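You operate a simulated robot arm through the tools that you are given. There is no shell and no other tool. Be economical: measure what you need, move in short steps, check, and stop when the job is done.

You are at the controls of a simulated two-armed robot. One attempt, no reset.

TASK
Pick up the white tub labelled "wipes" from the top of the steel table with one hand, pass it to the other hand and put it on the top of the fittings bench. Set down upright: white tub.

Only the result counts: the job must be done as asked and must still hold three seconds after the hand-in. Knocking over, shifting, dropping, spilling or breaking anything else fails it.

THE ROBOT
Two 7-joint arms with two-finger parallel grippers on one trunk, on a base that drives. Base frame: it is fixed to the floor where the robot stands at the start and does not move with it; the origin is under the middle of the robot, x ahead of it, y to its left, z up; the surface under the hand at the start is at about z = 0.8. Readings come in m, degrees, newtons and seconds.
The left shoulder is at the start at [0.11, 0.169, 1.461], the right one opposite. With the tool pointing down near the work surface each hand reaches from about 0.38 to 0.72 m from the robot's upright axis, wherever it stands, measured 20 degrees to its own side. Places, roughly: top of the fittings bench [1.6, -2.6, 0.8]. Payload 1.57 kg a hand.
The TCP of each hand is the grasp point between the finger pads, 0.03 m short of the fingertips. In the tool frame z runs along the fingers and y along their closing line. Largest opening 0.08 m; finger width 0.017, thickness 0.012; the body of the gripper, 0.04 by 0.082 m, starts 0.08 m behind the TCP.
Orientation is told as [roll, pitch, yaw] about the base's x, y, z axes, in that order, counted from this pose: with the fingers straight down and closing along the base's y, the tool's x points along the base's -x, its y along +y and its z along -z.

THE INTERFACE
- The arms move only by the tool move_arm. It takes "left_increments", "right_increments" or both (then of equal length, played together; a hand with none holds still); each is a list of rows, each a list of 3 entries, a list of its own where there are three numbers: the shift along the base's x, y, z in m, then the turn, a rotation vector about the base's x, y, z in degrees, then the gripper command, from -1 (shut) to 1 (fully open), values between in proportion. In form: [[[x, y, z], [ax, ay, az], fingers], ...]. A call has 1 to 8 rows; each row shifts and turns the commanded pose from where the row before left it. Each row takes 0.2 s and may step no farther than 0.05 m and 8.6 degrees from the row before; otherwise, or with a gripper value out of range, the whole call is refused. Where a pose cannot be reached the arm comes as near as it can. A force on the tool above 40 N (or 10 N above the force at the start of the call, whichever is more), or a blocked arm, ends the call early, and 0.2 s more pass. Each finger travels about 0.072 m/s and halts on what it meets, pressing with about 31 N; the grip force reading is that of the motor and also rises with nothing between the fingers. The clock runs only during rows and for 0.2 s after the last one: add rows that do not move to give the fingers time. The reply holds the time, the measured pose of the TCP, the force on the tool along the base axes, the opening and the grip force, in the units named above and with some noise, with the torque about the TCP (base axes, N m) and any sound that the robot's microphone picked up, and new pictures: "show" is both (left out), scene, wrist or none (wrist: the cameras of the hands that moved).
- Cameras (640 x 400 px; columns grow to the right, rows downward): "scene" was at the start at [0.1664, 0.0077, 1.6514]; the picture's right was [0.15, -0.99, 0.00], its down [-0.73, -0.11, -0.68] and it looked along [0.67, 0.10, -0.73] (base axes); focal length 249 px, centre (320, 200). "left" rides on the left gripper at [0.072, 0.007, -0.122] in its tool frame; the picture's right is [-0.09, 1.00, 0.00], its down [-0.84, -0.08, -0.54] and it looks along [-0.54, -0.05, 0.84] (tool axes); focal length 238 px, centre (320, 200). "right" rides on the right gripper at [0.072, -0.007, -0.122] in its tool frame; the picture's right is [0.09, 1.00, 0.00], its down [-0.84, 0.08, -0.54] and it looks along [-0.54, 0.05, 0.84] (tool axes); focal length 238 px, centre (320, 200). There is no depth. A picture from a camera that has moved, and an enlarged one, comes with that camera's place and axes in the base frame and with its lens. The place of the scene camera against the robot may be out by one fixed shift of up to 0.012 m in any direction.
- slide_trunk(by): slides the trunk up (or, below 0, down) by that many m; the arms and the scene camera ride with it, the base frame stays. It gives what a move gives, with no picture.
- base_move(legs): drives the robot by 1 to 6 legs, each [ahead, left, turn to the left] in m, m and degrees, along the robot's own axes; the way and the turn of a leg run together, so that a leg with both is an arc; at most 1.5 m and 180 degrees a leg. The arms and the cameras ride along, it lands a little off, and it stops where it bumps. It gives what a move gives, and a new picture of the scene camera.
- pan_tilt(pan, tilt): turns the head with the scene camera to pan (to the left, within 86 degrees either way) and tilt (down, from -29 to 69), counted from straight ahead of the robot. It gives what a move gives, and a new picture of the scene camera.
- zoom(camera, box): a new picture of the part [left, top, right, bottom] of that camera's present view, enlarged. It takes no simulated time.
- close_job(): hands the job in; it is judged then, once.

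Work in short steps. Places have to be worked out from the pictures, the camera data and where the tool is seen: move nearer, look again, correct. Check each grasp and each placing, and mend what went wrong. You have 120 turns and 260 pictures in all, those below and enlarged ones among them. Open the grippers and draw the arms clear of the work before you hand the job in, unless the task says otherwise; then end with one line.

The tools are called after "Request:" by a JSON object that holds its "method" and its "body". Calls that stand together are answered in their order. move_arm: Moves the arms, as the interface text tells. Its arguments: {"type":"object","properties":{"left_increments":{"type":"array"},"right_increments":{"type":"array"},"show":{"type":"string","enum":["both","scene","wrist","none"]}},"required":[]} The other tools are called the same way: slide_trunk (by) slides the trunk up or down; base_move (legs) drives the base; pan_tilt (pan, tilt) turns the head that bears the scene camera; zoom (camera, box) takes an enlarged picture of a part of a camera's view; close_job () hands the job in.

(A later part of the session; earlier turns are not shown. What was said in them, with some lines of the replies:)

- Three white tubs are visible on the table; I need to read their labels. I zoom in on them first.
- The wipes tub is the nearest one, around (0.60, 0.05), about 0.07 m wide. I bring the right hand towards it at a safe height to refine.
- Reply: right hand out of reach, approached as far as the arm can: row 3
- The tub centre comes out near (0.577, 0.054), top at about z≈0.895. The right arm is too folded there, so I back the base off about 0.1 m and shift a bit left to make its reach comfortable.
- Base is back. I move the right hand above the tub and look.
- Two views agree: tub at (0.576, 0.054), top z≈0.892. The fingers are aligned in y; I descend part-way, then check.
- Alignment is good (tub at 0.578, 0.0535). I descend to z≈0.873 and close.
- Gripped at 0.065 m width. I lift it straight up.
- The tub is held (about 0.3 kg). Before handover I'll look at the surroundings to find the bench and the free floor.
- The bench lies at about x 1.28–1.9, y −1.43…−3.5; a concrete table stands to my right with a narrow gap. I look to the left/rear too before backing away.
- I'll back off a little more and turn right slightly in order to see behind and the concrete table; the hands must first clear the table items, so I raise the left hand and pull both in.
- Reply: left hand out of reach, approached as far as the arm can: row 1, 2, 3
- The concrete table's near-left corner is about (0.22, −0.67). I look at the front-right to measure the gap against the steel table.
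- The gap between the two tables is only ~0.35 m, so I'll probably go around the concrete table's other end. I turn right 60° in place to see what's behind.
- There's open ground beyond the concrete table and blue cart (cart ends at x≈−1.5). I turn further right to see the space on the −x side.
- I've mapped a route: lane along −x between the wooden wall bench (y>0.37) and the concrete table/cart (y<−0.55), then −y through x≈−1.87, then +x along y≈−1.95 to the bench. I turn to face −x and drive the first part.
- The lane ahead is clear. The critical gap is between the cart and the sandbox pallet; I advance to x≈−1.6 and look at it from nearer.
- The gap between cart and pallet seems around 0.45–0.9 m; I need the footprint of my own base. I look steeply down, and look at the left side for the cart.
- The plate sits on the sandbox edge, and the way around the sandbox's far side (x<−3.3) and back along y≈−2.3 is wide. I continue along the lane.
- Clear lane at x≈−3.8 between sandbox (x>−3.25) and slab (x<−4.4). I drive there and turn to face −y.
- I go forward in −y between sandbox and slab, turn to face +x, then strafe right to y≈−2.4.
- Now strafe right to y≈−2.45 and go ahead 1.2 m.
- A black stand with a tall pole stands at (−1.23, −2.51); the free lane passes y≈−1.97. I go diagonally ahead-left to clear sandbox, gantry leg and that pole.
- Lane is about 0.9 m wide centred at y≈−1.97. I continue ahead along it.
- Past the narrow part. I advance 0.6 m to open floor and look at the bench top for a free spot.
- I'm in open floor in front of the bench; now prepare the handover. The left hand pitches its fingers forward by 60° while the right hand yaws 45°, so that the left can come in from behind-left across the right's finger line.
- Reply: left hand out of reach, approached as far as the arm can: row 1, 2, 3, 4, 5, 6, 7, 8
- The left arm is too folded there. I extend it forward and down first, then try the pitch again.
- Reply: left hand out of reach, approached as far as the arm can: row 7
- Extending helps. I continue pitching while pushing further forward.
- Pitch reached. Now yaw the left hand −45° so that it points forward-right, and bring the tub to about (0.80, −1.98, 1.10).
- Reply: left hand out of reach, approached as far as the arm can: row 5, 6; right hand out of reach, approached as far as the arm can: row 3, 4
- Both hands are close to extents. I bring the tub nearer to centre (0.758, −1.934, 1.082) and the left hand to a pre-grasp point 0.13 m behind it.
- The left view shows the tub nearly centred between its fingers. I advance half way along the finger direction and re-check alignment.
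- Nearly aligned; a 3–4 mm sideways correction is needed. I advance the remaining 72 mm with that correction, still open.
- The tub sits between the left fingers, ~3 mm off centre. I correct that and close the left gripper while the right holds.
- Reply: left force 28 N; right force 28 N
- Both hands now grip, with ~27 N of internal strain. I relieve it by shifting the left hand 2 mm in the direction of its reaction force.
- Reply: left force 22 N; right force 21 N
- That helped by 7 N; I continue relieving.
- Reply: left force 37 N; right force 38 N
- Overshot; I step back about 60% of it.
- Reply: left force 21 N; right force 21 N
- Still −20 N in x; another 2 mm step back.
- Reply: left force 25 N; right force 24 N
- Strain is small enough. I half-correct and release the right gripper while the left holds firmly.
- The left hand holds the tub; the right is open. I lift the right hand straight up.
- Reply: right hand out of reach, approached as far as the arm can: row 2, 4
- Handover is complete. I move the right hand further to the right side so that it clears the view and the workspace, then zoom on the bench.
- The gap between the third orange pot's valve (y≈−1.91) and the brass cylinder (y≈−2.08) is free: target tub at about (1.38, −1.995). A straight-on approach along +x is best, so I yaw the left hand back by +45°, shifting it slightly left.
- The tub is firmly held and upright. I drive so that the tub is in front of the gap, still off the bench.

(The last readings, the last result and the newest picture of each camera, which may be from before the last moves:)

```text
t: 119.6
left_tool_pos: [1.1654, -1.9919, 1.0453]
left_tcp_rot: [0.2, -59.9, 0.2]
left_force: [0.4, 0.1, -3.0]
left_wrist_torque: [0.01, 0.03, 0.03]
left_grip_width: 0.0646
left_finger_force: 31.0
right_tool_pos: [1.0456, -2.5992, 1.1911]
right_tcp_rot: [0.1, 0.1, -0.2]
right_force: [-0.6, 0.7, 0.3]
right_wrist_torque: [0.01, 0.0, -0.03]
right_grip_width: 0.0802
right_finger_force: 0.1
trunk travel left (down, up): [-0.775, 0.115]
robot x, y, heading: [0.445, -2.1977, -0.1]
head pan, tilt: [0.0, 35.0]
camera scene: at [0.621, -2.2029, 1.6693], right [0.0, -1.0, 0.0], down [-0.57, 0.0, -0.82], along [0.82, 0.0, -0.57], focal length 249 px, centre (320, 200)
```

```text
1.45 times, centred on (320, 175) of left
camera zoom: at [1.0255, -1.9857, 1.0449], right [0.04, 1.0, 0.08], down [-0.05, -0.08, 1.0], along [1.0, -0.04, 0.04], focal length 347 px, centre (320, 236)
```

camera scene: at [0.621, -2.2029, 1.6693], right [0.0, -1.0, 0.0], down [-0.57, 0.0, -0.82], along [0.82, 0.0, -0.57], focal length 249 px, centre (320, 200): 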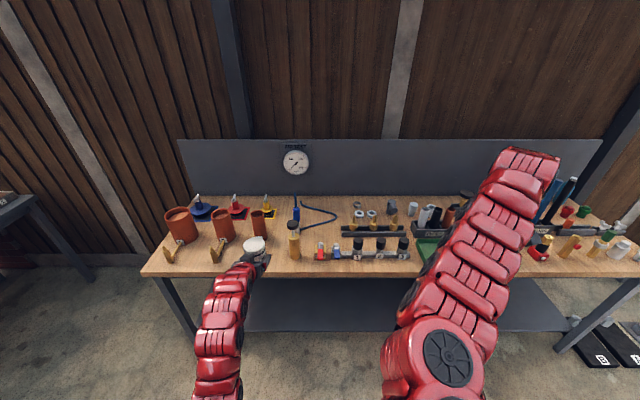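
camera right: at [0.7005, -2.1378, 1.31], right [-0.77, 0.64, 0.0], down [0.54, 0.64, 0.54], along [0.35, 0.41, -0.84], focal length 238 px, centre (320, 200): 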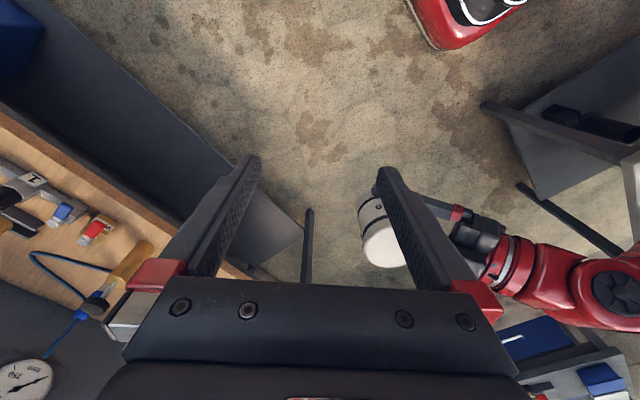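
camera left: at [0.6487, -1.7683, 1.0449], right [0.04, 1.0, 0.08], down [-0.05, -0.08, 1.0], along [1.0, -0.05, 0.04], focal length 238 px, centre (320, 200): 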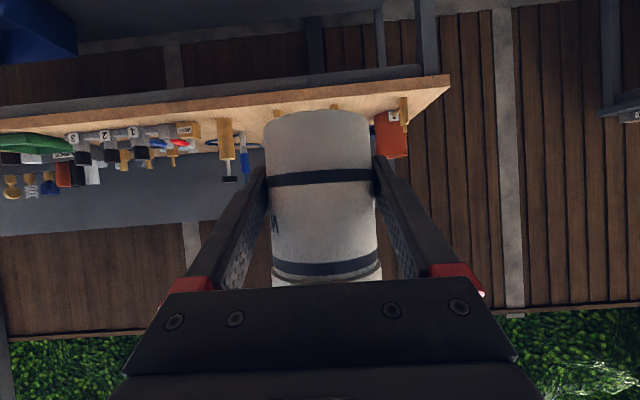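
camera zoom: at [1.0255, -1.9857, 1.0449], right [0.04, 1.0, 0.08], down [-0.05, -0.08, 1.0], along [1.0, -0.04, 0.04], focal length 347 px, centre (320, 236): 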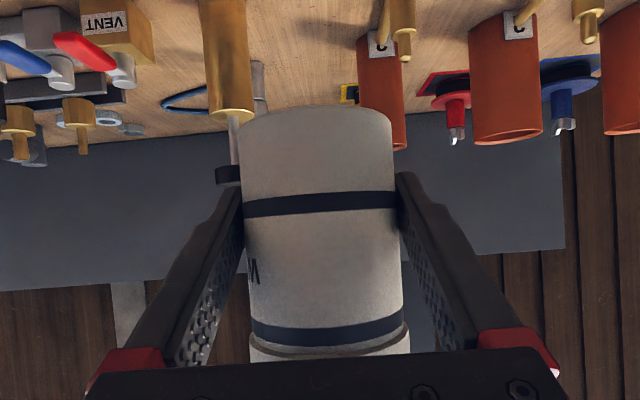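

Tub is lined up with the gap (centre y≈−1.99). Bench edge is at x≈1.32; I target the tub axis at x≈1.38. I drive 0.2 m forward at this height, with the tub bottom at ~1.0.

Request:
{"method": "base_move", "body": {"legs": [[0.195, 0.0, 0.1]]}}

Request:
{"method": "zoom", "body": {"camera": "left", "box": [100, 50, 540, 300]}}

```text
t: 121.2
left_tool_pos: [1.3559, -1.988, 1.045]
left_tcp_rot: [0.1, -59.8, 0.4]
left_force: [-0.4, -0.4, -2.8]
left_wrist_torque: [0.03, 0.01, -0.01]
left_grip_width: 0.0646
left_finger_force: 31.1
right_tool_pos: [1.2367, -2.5962, 1.1913]
right_tcp_rot: [-0.1, 0.0, 0.3]
right_force: [-0.3, 0.3, -0.2]
right_wrist_torque: [-0.02, 0.03, -0.01]
right_grip_width: 0.0802
right_finger_force: 0.0
trunk travel left (down, up): [-0.775, 0.115]
robot x, y, heading: [0.635, -2.1961, 0.2]
head pan, tilt: [0.0, 35.0]
camera scene: at [0.8115, -2.2017, 1.6694], right [0.0, -1.0, 0.0], down [-0.57, 0.0, -0.82], along [0.82, 0.0, -0.57], focal length 249 px, centre (320, 200)
```

scene: 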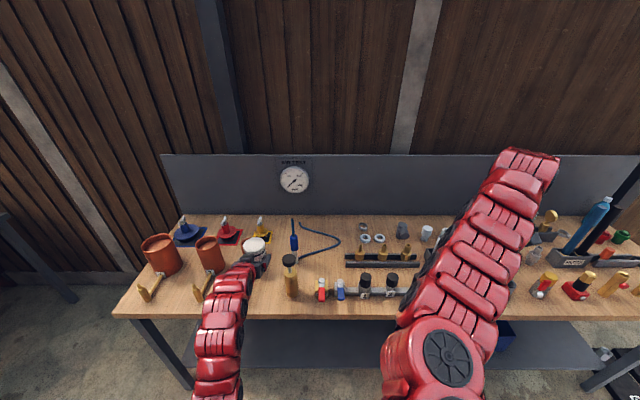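

```text
1.45 times, centred on (320, 175) of left
camera zoom: at [1.2151, -1.9822, 1.0451], right [0.04, 1.0, 0.08], down [-0.05, -0.08, 1.0], along [1.0, -0.04, 0.04], focal length 347 px, centre (320, 236)
```

zoom: 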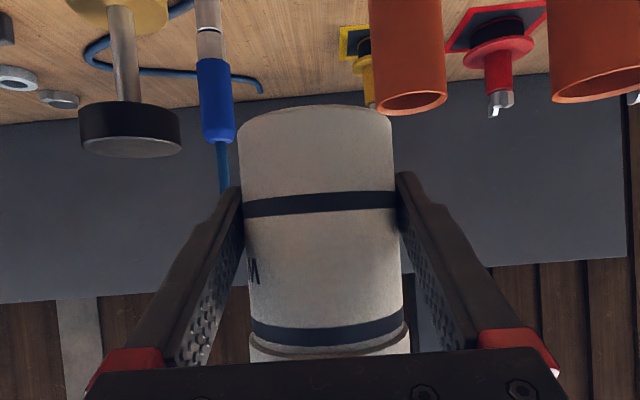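

Position is good; a small arm correction (+14 mm x, −5 mm y), then look down at the gap before lowering.

Request:
{"method": "move_arm", "body": {"left_increments": [[[0.014, -0.005, 0], [0, 0, 0], -1], [[0, 0, 0], [0, 0, 0], -1]], "show": "none"}}

Request:
{"method": "pan_tilt", "body": {"pan": 20, "tilt": 55}}

Request:
{"method": "zoom", "body": {"camera": "scene", "box": [200, 40, 440, 200]}}

```text
t: 121.8
left_tool_pos: [1.3724, -1.9914, 1.0451]
left_tcp_rot: [0.2, -59.7, 0.5]
left_force: [-0.6, -0.4, -3.0]
left_wrist_torque: [0.01, -0.02, -0.02]
left_grip_width: 0.0645
left_finger_force: 31.3
right_tool_pos: [1.2391, -2.5962, 1.1917]
right_tcp_rot: [0.0, 0.1, 0.1]
right_force: [-0.3, -0.5, 0.3]
right_wrist_torque: [0.03, -0.03, -0.02]
right_grip_width: 0.08
right_finger_force: 0.0
trunk travel left (down, up): [-0.775, 0.115]
robot x, y, heading: [0.638, -2.2008, 0.3]
head pan, tilt: [0.0, 35.0]
```

```text
t: 122.6
left_tool_pos: [1.3709, -1.9916, 1.0441]
left_tcp_rot: [0.2, -59.8, 0.4]
left_force: [-0.3, -0.6, -2.8]
left_wrist_torque: [0.03, 0.0, -0.02]
left_grip_width: 0.0643
left_finger_force: 30.8
right_tool_pos: [1.2388, -2.5966, 1.19]
right_tcp_rot: [0.0, 0.2, 0.2]
right_force: [-0.6, 0.5, 0.2]
right_wrist_torque: [0.0, 0.01, 0.0]
right_grip_width: 0.0802
right_finger_force: 0.1
trunk travel left (down, up): [-0.775, 0.115]
robot x, y, heading: [0.6368, -2.1967, 0.5]
head pan, tilt: [20.0, 55.0]
camera scene: at [0.7921, -2.1774, 1.6411], right [0.35, -0.94, 0.0], down [-0.77, -0.28, -0.57], along [0.54, 0.2, -0.82], focal length 249 px, centre (320, 200)
```

scene: 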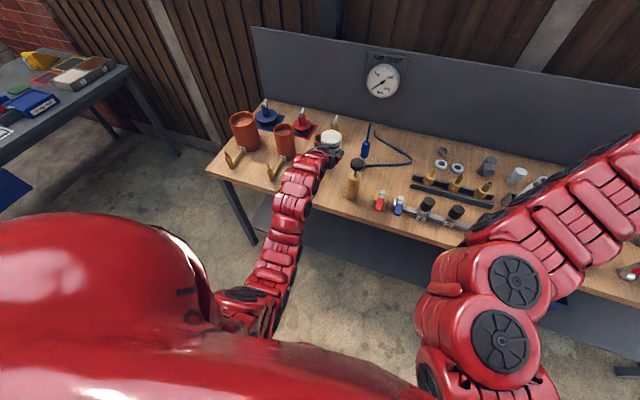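

```text
2.50 times, centred on (320, 120) of scene
camera zoom: at [0.7921, -2.1774, 1.6411], right [0.35, -0.94, 0.0], down [-0.77, -0.28, -0.57], along [0.54, 0.2, -0.82], focal length 623 px, centre (320, 400)
```

zoom: 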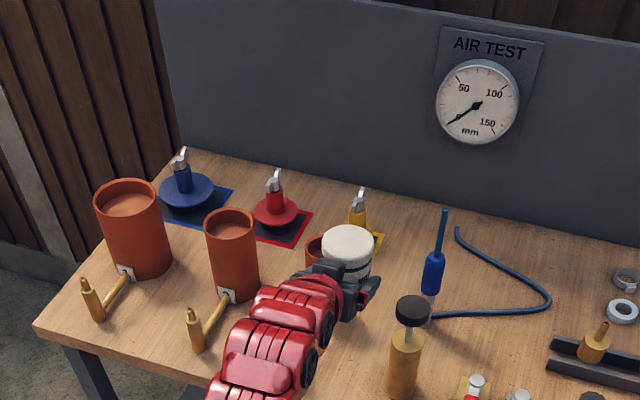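

Clearances look fine (valve spigot at y≈−1.91, cylinder cap edge at y≈−2.065, fingers within ±0.045 of −1.992). I lower with the trunk in two steps.

Request:
{"method": "slide_trunk", "body": {"by": -0.13}}

Request:
{"method": "zoom", "body": {"camera": "left", "box": [0, 0, 640, 400]}}

Request:
{"method": "zoom", "body": {"camera": "scene", "box": [200, 40, 440, 240]}}

```text
t: 124.2
left_tool_pos: [1.3709, -1.9922, 0.9148]
left_tcp_rot: [0.2, -59.7, 0.5]
left_force: [-0.4, -0.1, -2.3]
left_wrist_torque: [0.01, 0.05, -0.03]
left_grip_width: 0.0646
left_finger_force: 31.3
right_tool_pos: [1.2386, -2.5966, 1.061]
right_tcp_rot: [0.0, 0.1, 0.2]
right_force: [-0.3, -0.7, 0.3]
right_wrist_torque: [-0.01, -0.01, 0.01]
right_grip_width: 0.08
right_finger_force: 0.0
trunk travel left (down, up): [-0.645, 0.245]
robot x, y, heading: [0.6362, -2.2003, 0.2]
head pan, tilt: [20.0, 55.0]
```

```text
1.00 times, centred on (320, 200) of left (not enlarged: the box is as wide or as high as the picture)
camera zoom: at [1.2306, -1.9866, 0.9147], right [0.04, 1.0, 0.08], down [-0.05, -0.08, 1.0], along [1.0, -0.04, 0.04], focal length 238 px, centre (320, 200)
```

zoom: 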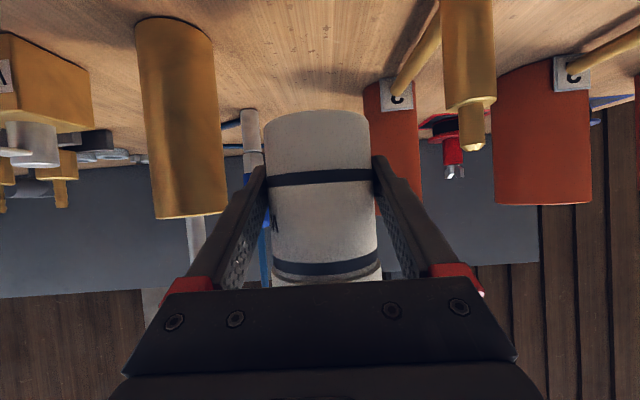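

```text
2.00 times, centred on (320, 140) of scene
camera zoom: at [0.7919, -2.1772, 1.5111], right [0.35, -0.94, 0.0], down [-0.77, -0.28, -0.57], along [0.54, 0.2, -0.82], focal length 498 px, centre (320, 320)
```

zoom: 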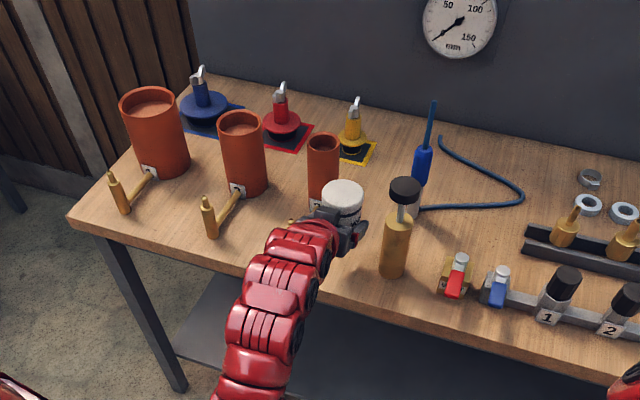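

Both sides clear. I lower another 55 mm with the trunk, leaving ~2 cm.

Request:
{"method": "slide_trunk", "body": {"by": -0.055}}

Request:
{"method": "zoom", "body": {"camera": "left", "box": [100, 0, 540, 300]}}

Request:
{"method": "zoom", "body": {"camera": "scene", "box": [240, 60, 420, 200]}}

```text
t: 125.1
left_tool_pos: [1.3695, -1.9919, 0.8614]
left_tcp_rot: [0.2, -59.7, 0.6]
left_force: [-0.5, 0.0, -2.7]
left_wrist_torque: [-0.02, 0.04, 0.01]
left_grip_width: 0.0643
left_finger_force: 31.1
right_tool_pos: [1.2384, -2.5957, 1.005]
right_tcp_rot: [0.0, 0.1, 0.2]
right_force: [-0.4, 0.1, 0.0]
right_wrist_torque: [-0.02, -0.01, 0.03]
right_grip_width: 0.0799
right_finger_force: 0.2
trunk travel left (down, up): [-0.59, 0.3]
robot x, y, heading: [0.6365, -2.2019, 0.5]
head pan, tilt: [20.0, 55.0]
```

```text
1.33 times, centred on (320, 150) of left
camera zoom: at [1.2306, -1.9866, 0.8597], right [0.04, 1.0, 0.08], down [-0.05, -0.08, 1.0], along [1.0, -0.04, 0.04], focal length 318 px, centre (320, 267)
```

zoom: 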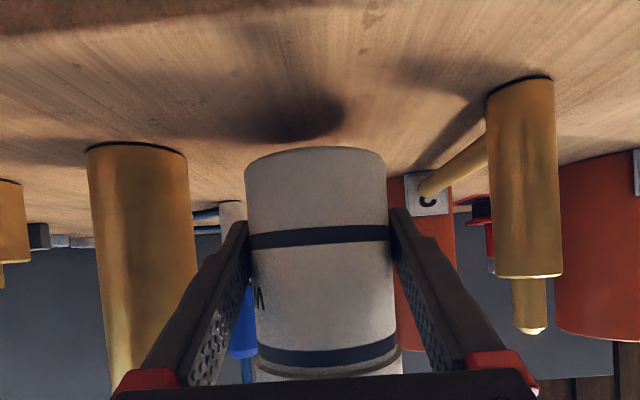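

```text
2.86 times, centred on (330, 130) of scene
camera zoom: at [0.7918, -2.1772, 1.456], right [0.35, -0.94, 0.0], down [-0.77, -0.28, -0.57], along [0.54, 0.2, -0.82], focal length 712 px, centre (291, 400)
```

zoom: 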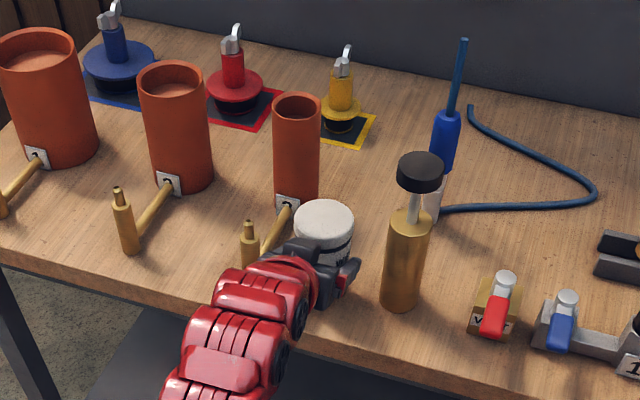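

The valve spigot is closest (edge y≈−1.933), so I shift 8 mm to −y, then lower gently with the arm until contact.

Request:
{"method": "move_arm", "body": {"left_increments": [[[0, -0.008, 0], [0, 0, 0], -1], [[0, 0, -0.006], [0, 0, 0], -1], [[0, 0, -0.006], [0, 0, 0], -1], [[0, 0, 0], [0, 0, 0], -1]], "show": "wrist"}}

```text
t: 126.1
left_tool_pos: [1.37, -2.0007, 0.847]
left_tcp_rot: [0.2, -59.7, 0.4]
left_force: [0.1, -0.1, -2.2]
left_wrist_torque: [0.0, -0.02, -0.05]
left_grip_width: 0.0641
left_finger_force: 31.0
right_tool_pos: [1.2382, -2.597, 1.0055]
right_tcp_rot: [0.0, 0.1, 0.2]
right_force: [0.1, 1.1, -1.2]
right_wrist_torque: [0.01, -0.01, 0.03]
right_grip_width: 0.0801
right_finger_force: 0.1
trunk travel left (down, up): [-0.59, 0.3]
robot x, y, heading: [0.6377, -2.1982, 0.3]
head pan, tilt: [20.0, 55.0]
camera left: at [1.2306, -1.9955, 0.8468], right [0.04, 1.0, 0.08], down [-0.05, -0.08, 1.0], along [1.0, -0.04, 0.04], focal length 238 px, centre (320, 200)
```

left: 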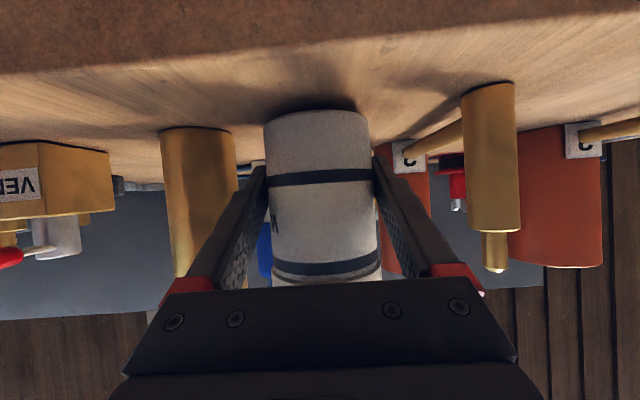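

Not in contact yet. I continue lowering in 2–3 mm steps.

Request:
{"method": "move_arm", "body": {"left_increments": [[[0, 0, -0.003], [0, 0, 0], -1], [[0, 0, -0.003], [0, 0, 0], -1], [[0, 0, 0], [0, 0, 0], -1]], "show": "none"}}

```text
t: 126.9
left_tool_pos: [1.3722, -2.0015, 0.8413]
left_tcp_rot: [0.2, -59.8, 0.4]
left_force: [-0.6, -0.9, -2.3]
left_wrist_torque: [-0.02, 0.02, -0.01]
left_grip_width: 0.0646
left_finger_force: 30.7
right_tool_pos: [1.239, -2.5963, 1.0047]
right_tcp_rot: [0.0, 0.0, 0.2]
right_force: [-0.7, 0.0, 0.9]
right_wrist_torque: [-0.01, -0.02, 0.02]
right_grip_width: 0.0801
right_finger_force: 0.0
trunk travel left (down, up): [-0.59, 0.3]
robot x, y, heading: [0.6339, -2.1962, 0.2]
head pan, tilt: [20.0, 55.0]
```

No contact force yet; 2 mm more per call.

Request:
{"method": "move_arm", "body": {"left_increments": [[[0, 0, -0.002], [0, 0, 0], -1], [[0, 0, -0.001], [0, 0, 0], -1], [[0, 0, 0], [0, 0, 0], -1]], "show": "wrist"}}

```text
t: 127.7
left_tool_pos: [1.3708, -2.0015, 0.8406]
left_tcp_rot: [0.2, -59.9, 0.4]
left_force: [3.3, -0.4, 4.9]
left_wrist_torque: [-0.24, -0.15, 0.1]
left_grip_width: 0.0642
left_finger_force: 31.0
right_tool_pos: [1.2382, -2.5959, 1.0059]
right_tcp_rot: [0.1, 0.2, 0.2]
right_force: [0.0, 0.1, -0.3]
right_wrist_torque: [0.02, -0.02, -0.01]
right_grip_width: 0.0799
right_finger_force: 0.1
trunk travel left (down, up): [-0.59, 0.3]
robot x, y, heading: [0.6343, -2.1986, 0.3]
head pan, tilt: [20.0, 55.0]
camera left: at [1.2304, -1.9958, 0.8397], right [0.04, 1.0, 0.08], down [-0.05, -0.08, 1.0], along [1.0, -0.04, 0.05], focal length 238 px, centre (320, 200)
```

left: 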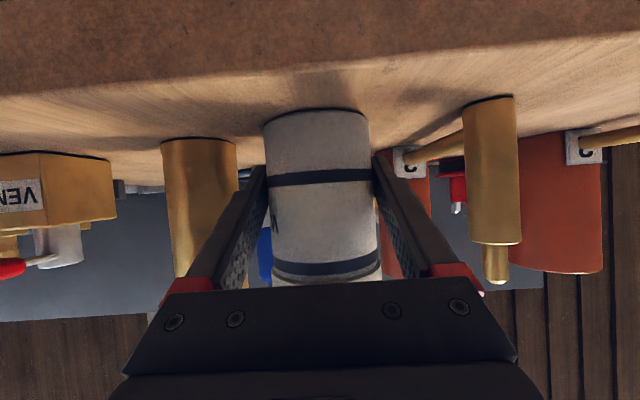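

Contact with the bench. I open the gripper partially (0.074 m) and check the tub stands.

Request:
{"method": "move_arm", "body": {"left_increments": [[[0, 0, 0], [0, 0, 0], 0.85], [[0, 0, 0], [0, 0, 0], 0.85], [[0, 0, 0], [0, 0, 0], 0.85]], "show": "wrist"}}

```text
t: 128.5
left_tool_pos: [1.3718, -2.001, 0.8397]
left_tcp_rot: [0.2, -59.8, 0.4]
left_force: [-0.3, -0.1, -0.1]
left_wrist_torque: [-0.01, -0.01, 0.01]
left_grip_width: 0.074
left_finger_force: 0.1
right_tool_pos: [1.2379, -2.5958, 1.0055]
right_tcp_rot: [0.1, 0.2, 0.2]
right_force: [-0.7, 0.1, 0.2]
right_wrist_torque: [-0.01, 0.01, 0.02]
right_grip_width: 0.0801
right_finger_force: 0.0
trunk travel left (down, up): [-0.59, 0.3]
robot x, y, heading: [0.6365, -2.1985, 0.2]
head pan, tilt: [20.0, 55.0]
camera left: at [1.2302, -1.9956, 0.8389], right [0.03, 1.0, 0.08], down [-0.05, -0.08, 1.0], along [1.0, -0.04, 0.04], focal length 238 px, centre (320, 200)
```

left: 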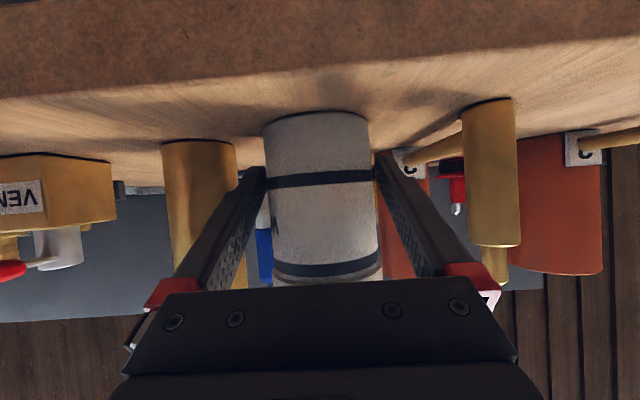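

Released and standing. I draw the left hand straight back along −x in small steps.

Request:
{"method": "move_arm", "body": {"left_increments": [[[-0.015, 0, 0], [0, 0, 0], 0.85], [[-0.015, 0, 0], [0, 0, 0], 0.85], [[-0.02, 0, 0], [0, 0, 0], 0.85], [[-0.02, 0, 0], [0, 0, 0], 0.85], [[-0.02, 0, 0], [0, 0, 0], 0.85], [[0, 0, 0], [0, 0, 0], 0.85]], "show": "wrist"}}

```text
t: 129.9
left_tool_pos: [1.2836, -1.9985, 0.8408]
left_tcp_rot: [0.2, -59.7, 0.3]
left_force: [-0.4, 0.0, -1.0]
left_wrist_torque: [-0.02, 0.01, -0.02]
left_grip_width: 0.0737
left_finger_force: 0.1
right_tool_pos: [1.2388, -2.5969, 1.0067]
right_tcp_rot: [0.0, 0.1, 0.2]
right_force: [-1.2, 0.4, 0.4]
right_wrist_torque: [-0.06, 0.03, 0.01]
right_grip_width: 0.0803
right_finger_force: 0.1
trunk travel left (down, up): [-0.59, 0.3]
robot x, y, heading: [0.64, -2.1978, 0.3]
head pan, tilt: [20.0, 55.0]
camera left: at [1.1426, -1.9937, 0.8396], right [0.04, 1.0, 0.08], down [-0.04, -0.08, 1.0], along [1.0, -0.04, 0.04], focal length 238 px, centre (320, 200)
```

left: 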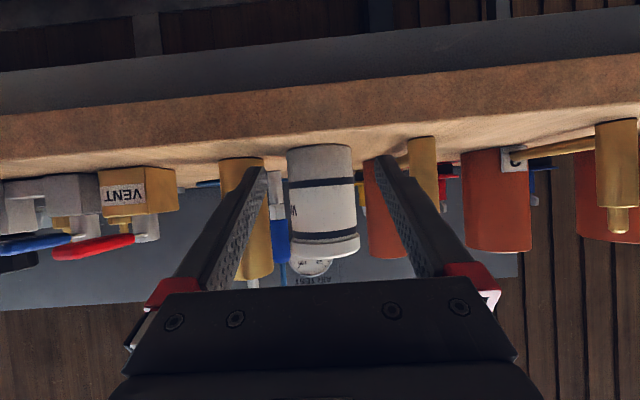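

The fingers are clear of the tub, which stands upright. I back the robot away 0.3 m (floor behind is free) and check the result.

Request:
{"method": "base_move", "body": {"legs": [[-0.3, 0, 0]]}}

Request:
{"method": "pan_tilt", "body": {"pan": 5, "tilt": 35}}

Request:
{"method": "zoom", "body": {"camera": "scene", "box": [180, 80, 440, 260]}}

```text
t: 132.0
left_tool_pos: [0.981, -2.0005, 0.842]
left_tcp_rot: [0.2, -59.8, 0.4]
left_force: [-0.4, -0.5, 0.8]
left_wrist_torque: [-0.01, -0.01, 0.02]
left_grip_width: 0.0742
left_finger_force: 0.1
right_tool_pos: [0.9355, -2.5981, 1.0061]
right_tcp_rot: [0.0, 0.1, 0.1]
right_force: [0.2, -0.1, 0.4]
right_wrist_torque: [0.02, -0.01, 0.01]
right_grip_width: 0.0803
right_finger_force: 0.0
trunk travel left (down, up): [-0.59, 0.3]
robot x, y, heading: [0.3365, -2.2034, 0.6]
head pan, tilt: [20.0, 55.0]
camera scene: at [0.4882, -2.1789, 1.4561], right [0.35, -0.94, 0.0], down [-0.77, -0.28, -0.57], along [0.54, 0.2, -0.82], focal length 249 px, centre (320, 200)
```

scene: 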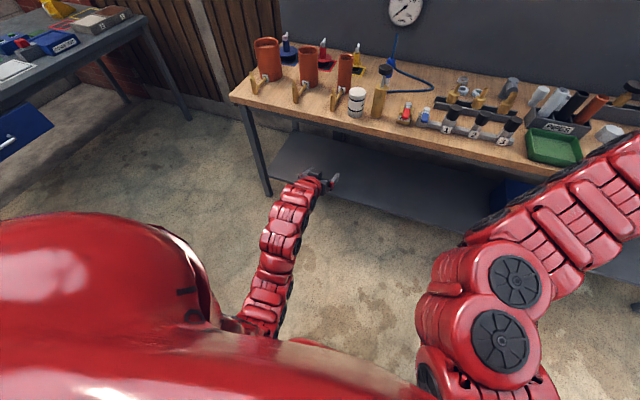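

```text
t: 132.8
left_tool_pos: [0.9804, -2.0007, 0.8401]
left_tcp_rot: [0.2, -59.7, 0.2]
left_force: [0.4, -0.1, 0.1]
left_wrist_torque: [-0.01, -0.01, 0.04]
left_grip_width: 0.074
left_finger_force: 0.2
right_tool_pos: [0.9354, -2.5982, 1.0045]
right_tcp_rot: [-0.1, 0.2, 0.0]
right_force: [0.6, 0.9, 0.7]
right_wrist_torque: [0.0, 0.0, 0.02]
right_grip_width: 0.0799
right_finger_force: 0.1
trunk travel left (down, up): [-0.59, 0.3]
robot x, y, heading: [0.3332, -2.2028, 0.2]
head pan, tilt: [5.0, 35.0]
camera scene: at [0.5091, -2.1957, 1.4842], right [0.09, -1.0, 0.0], down [-0.57, -0.05, -0.82], along [0.82, 0.08, -0.57], focal length 249 px, centre (320, 200)
```

scene: 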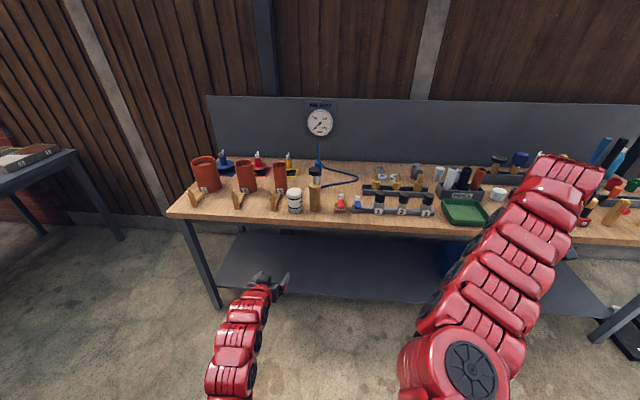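

```text
2.22 times, centred on (310, 170) of scene
camera zoom: at [0.5091, -2.1957, 1.4842], right [0.09, -1.0, 0.0], down [-0.57, -0.05, -0.82], along [0.82, 0.08, -0.57], focal length 554 px, centre (342, 267)
```

zoom: 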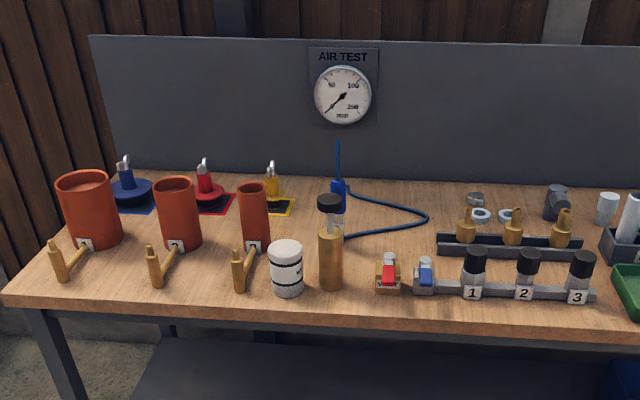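

The tub stands upright on the fittings bench, fully on the top, with nothing around it disturbed. The grippers are open and both arms are clear, so I hand in.

Request:
{"method": "close_job", "body": {}}

```text
The job is handed in.
```

The white "wipes" tub was picked up from the steel table with the right hand and passed to the left hand. It now stands upright on top of the fittings bench.
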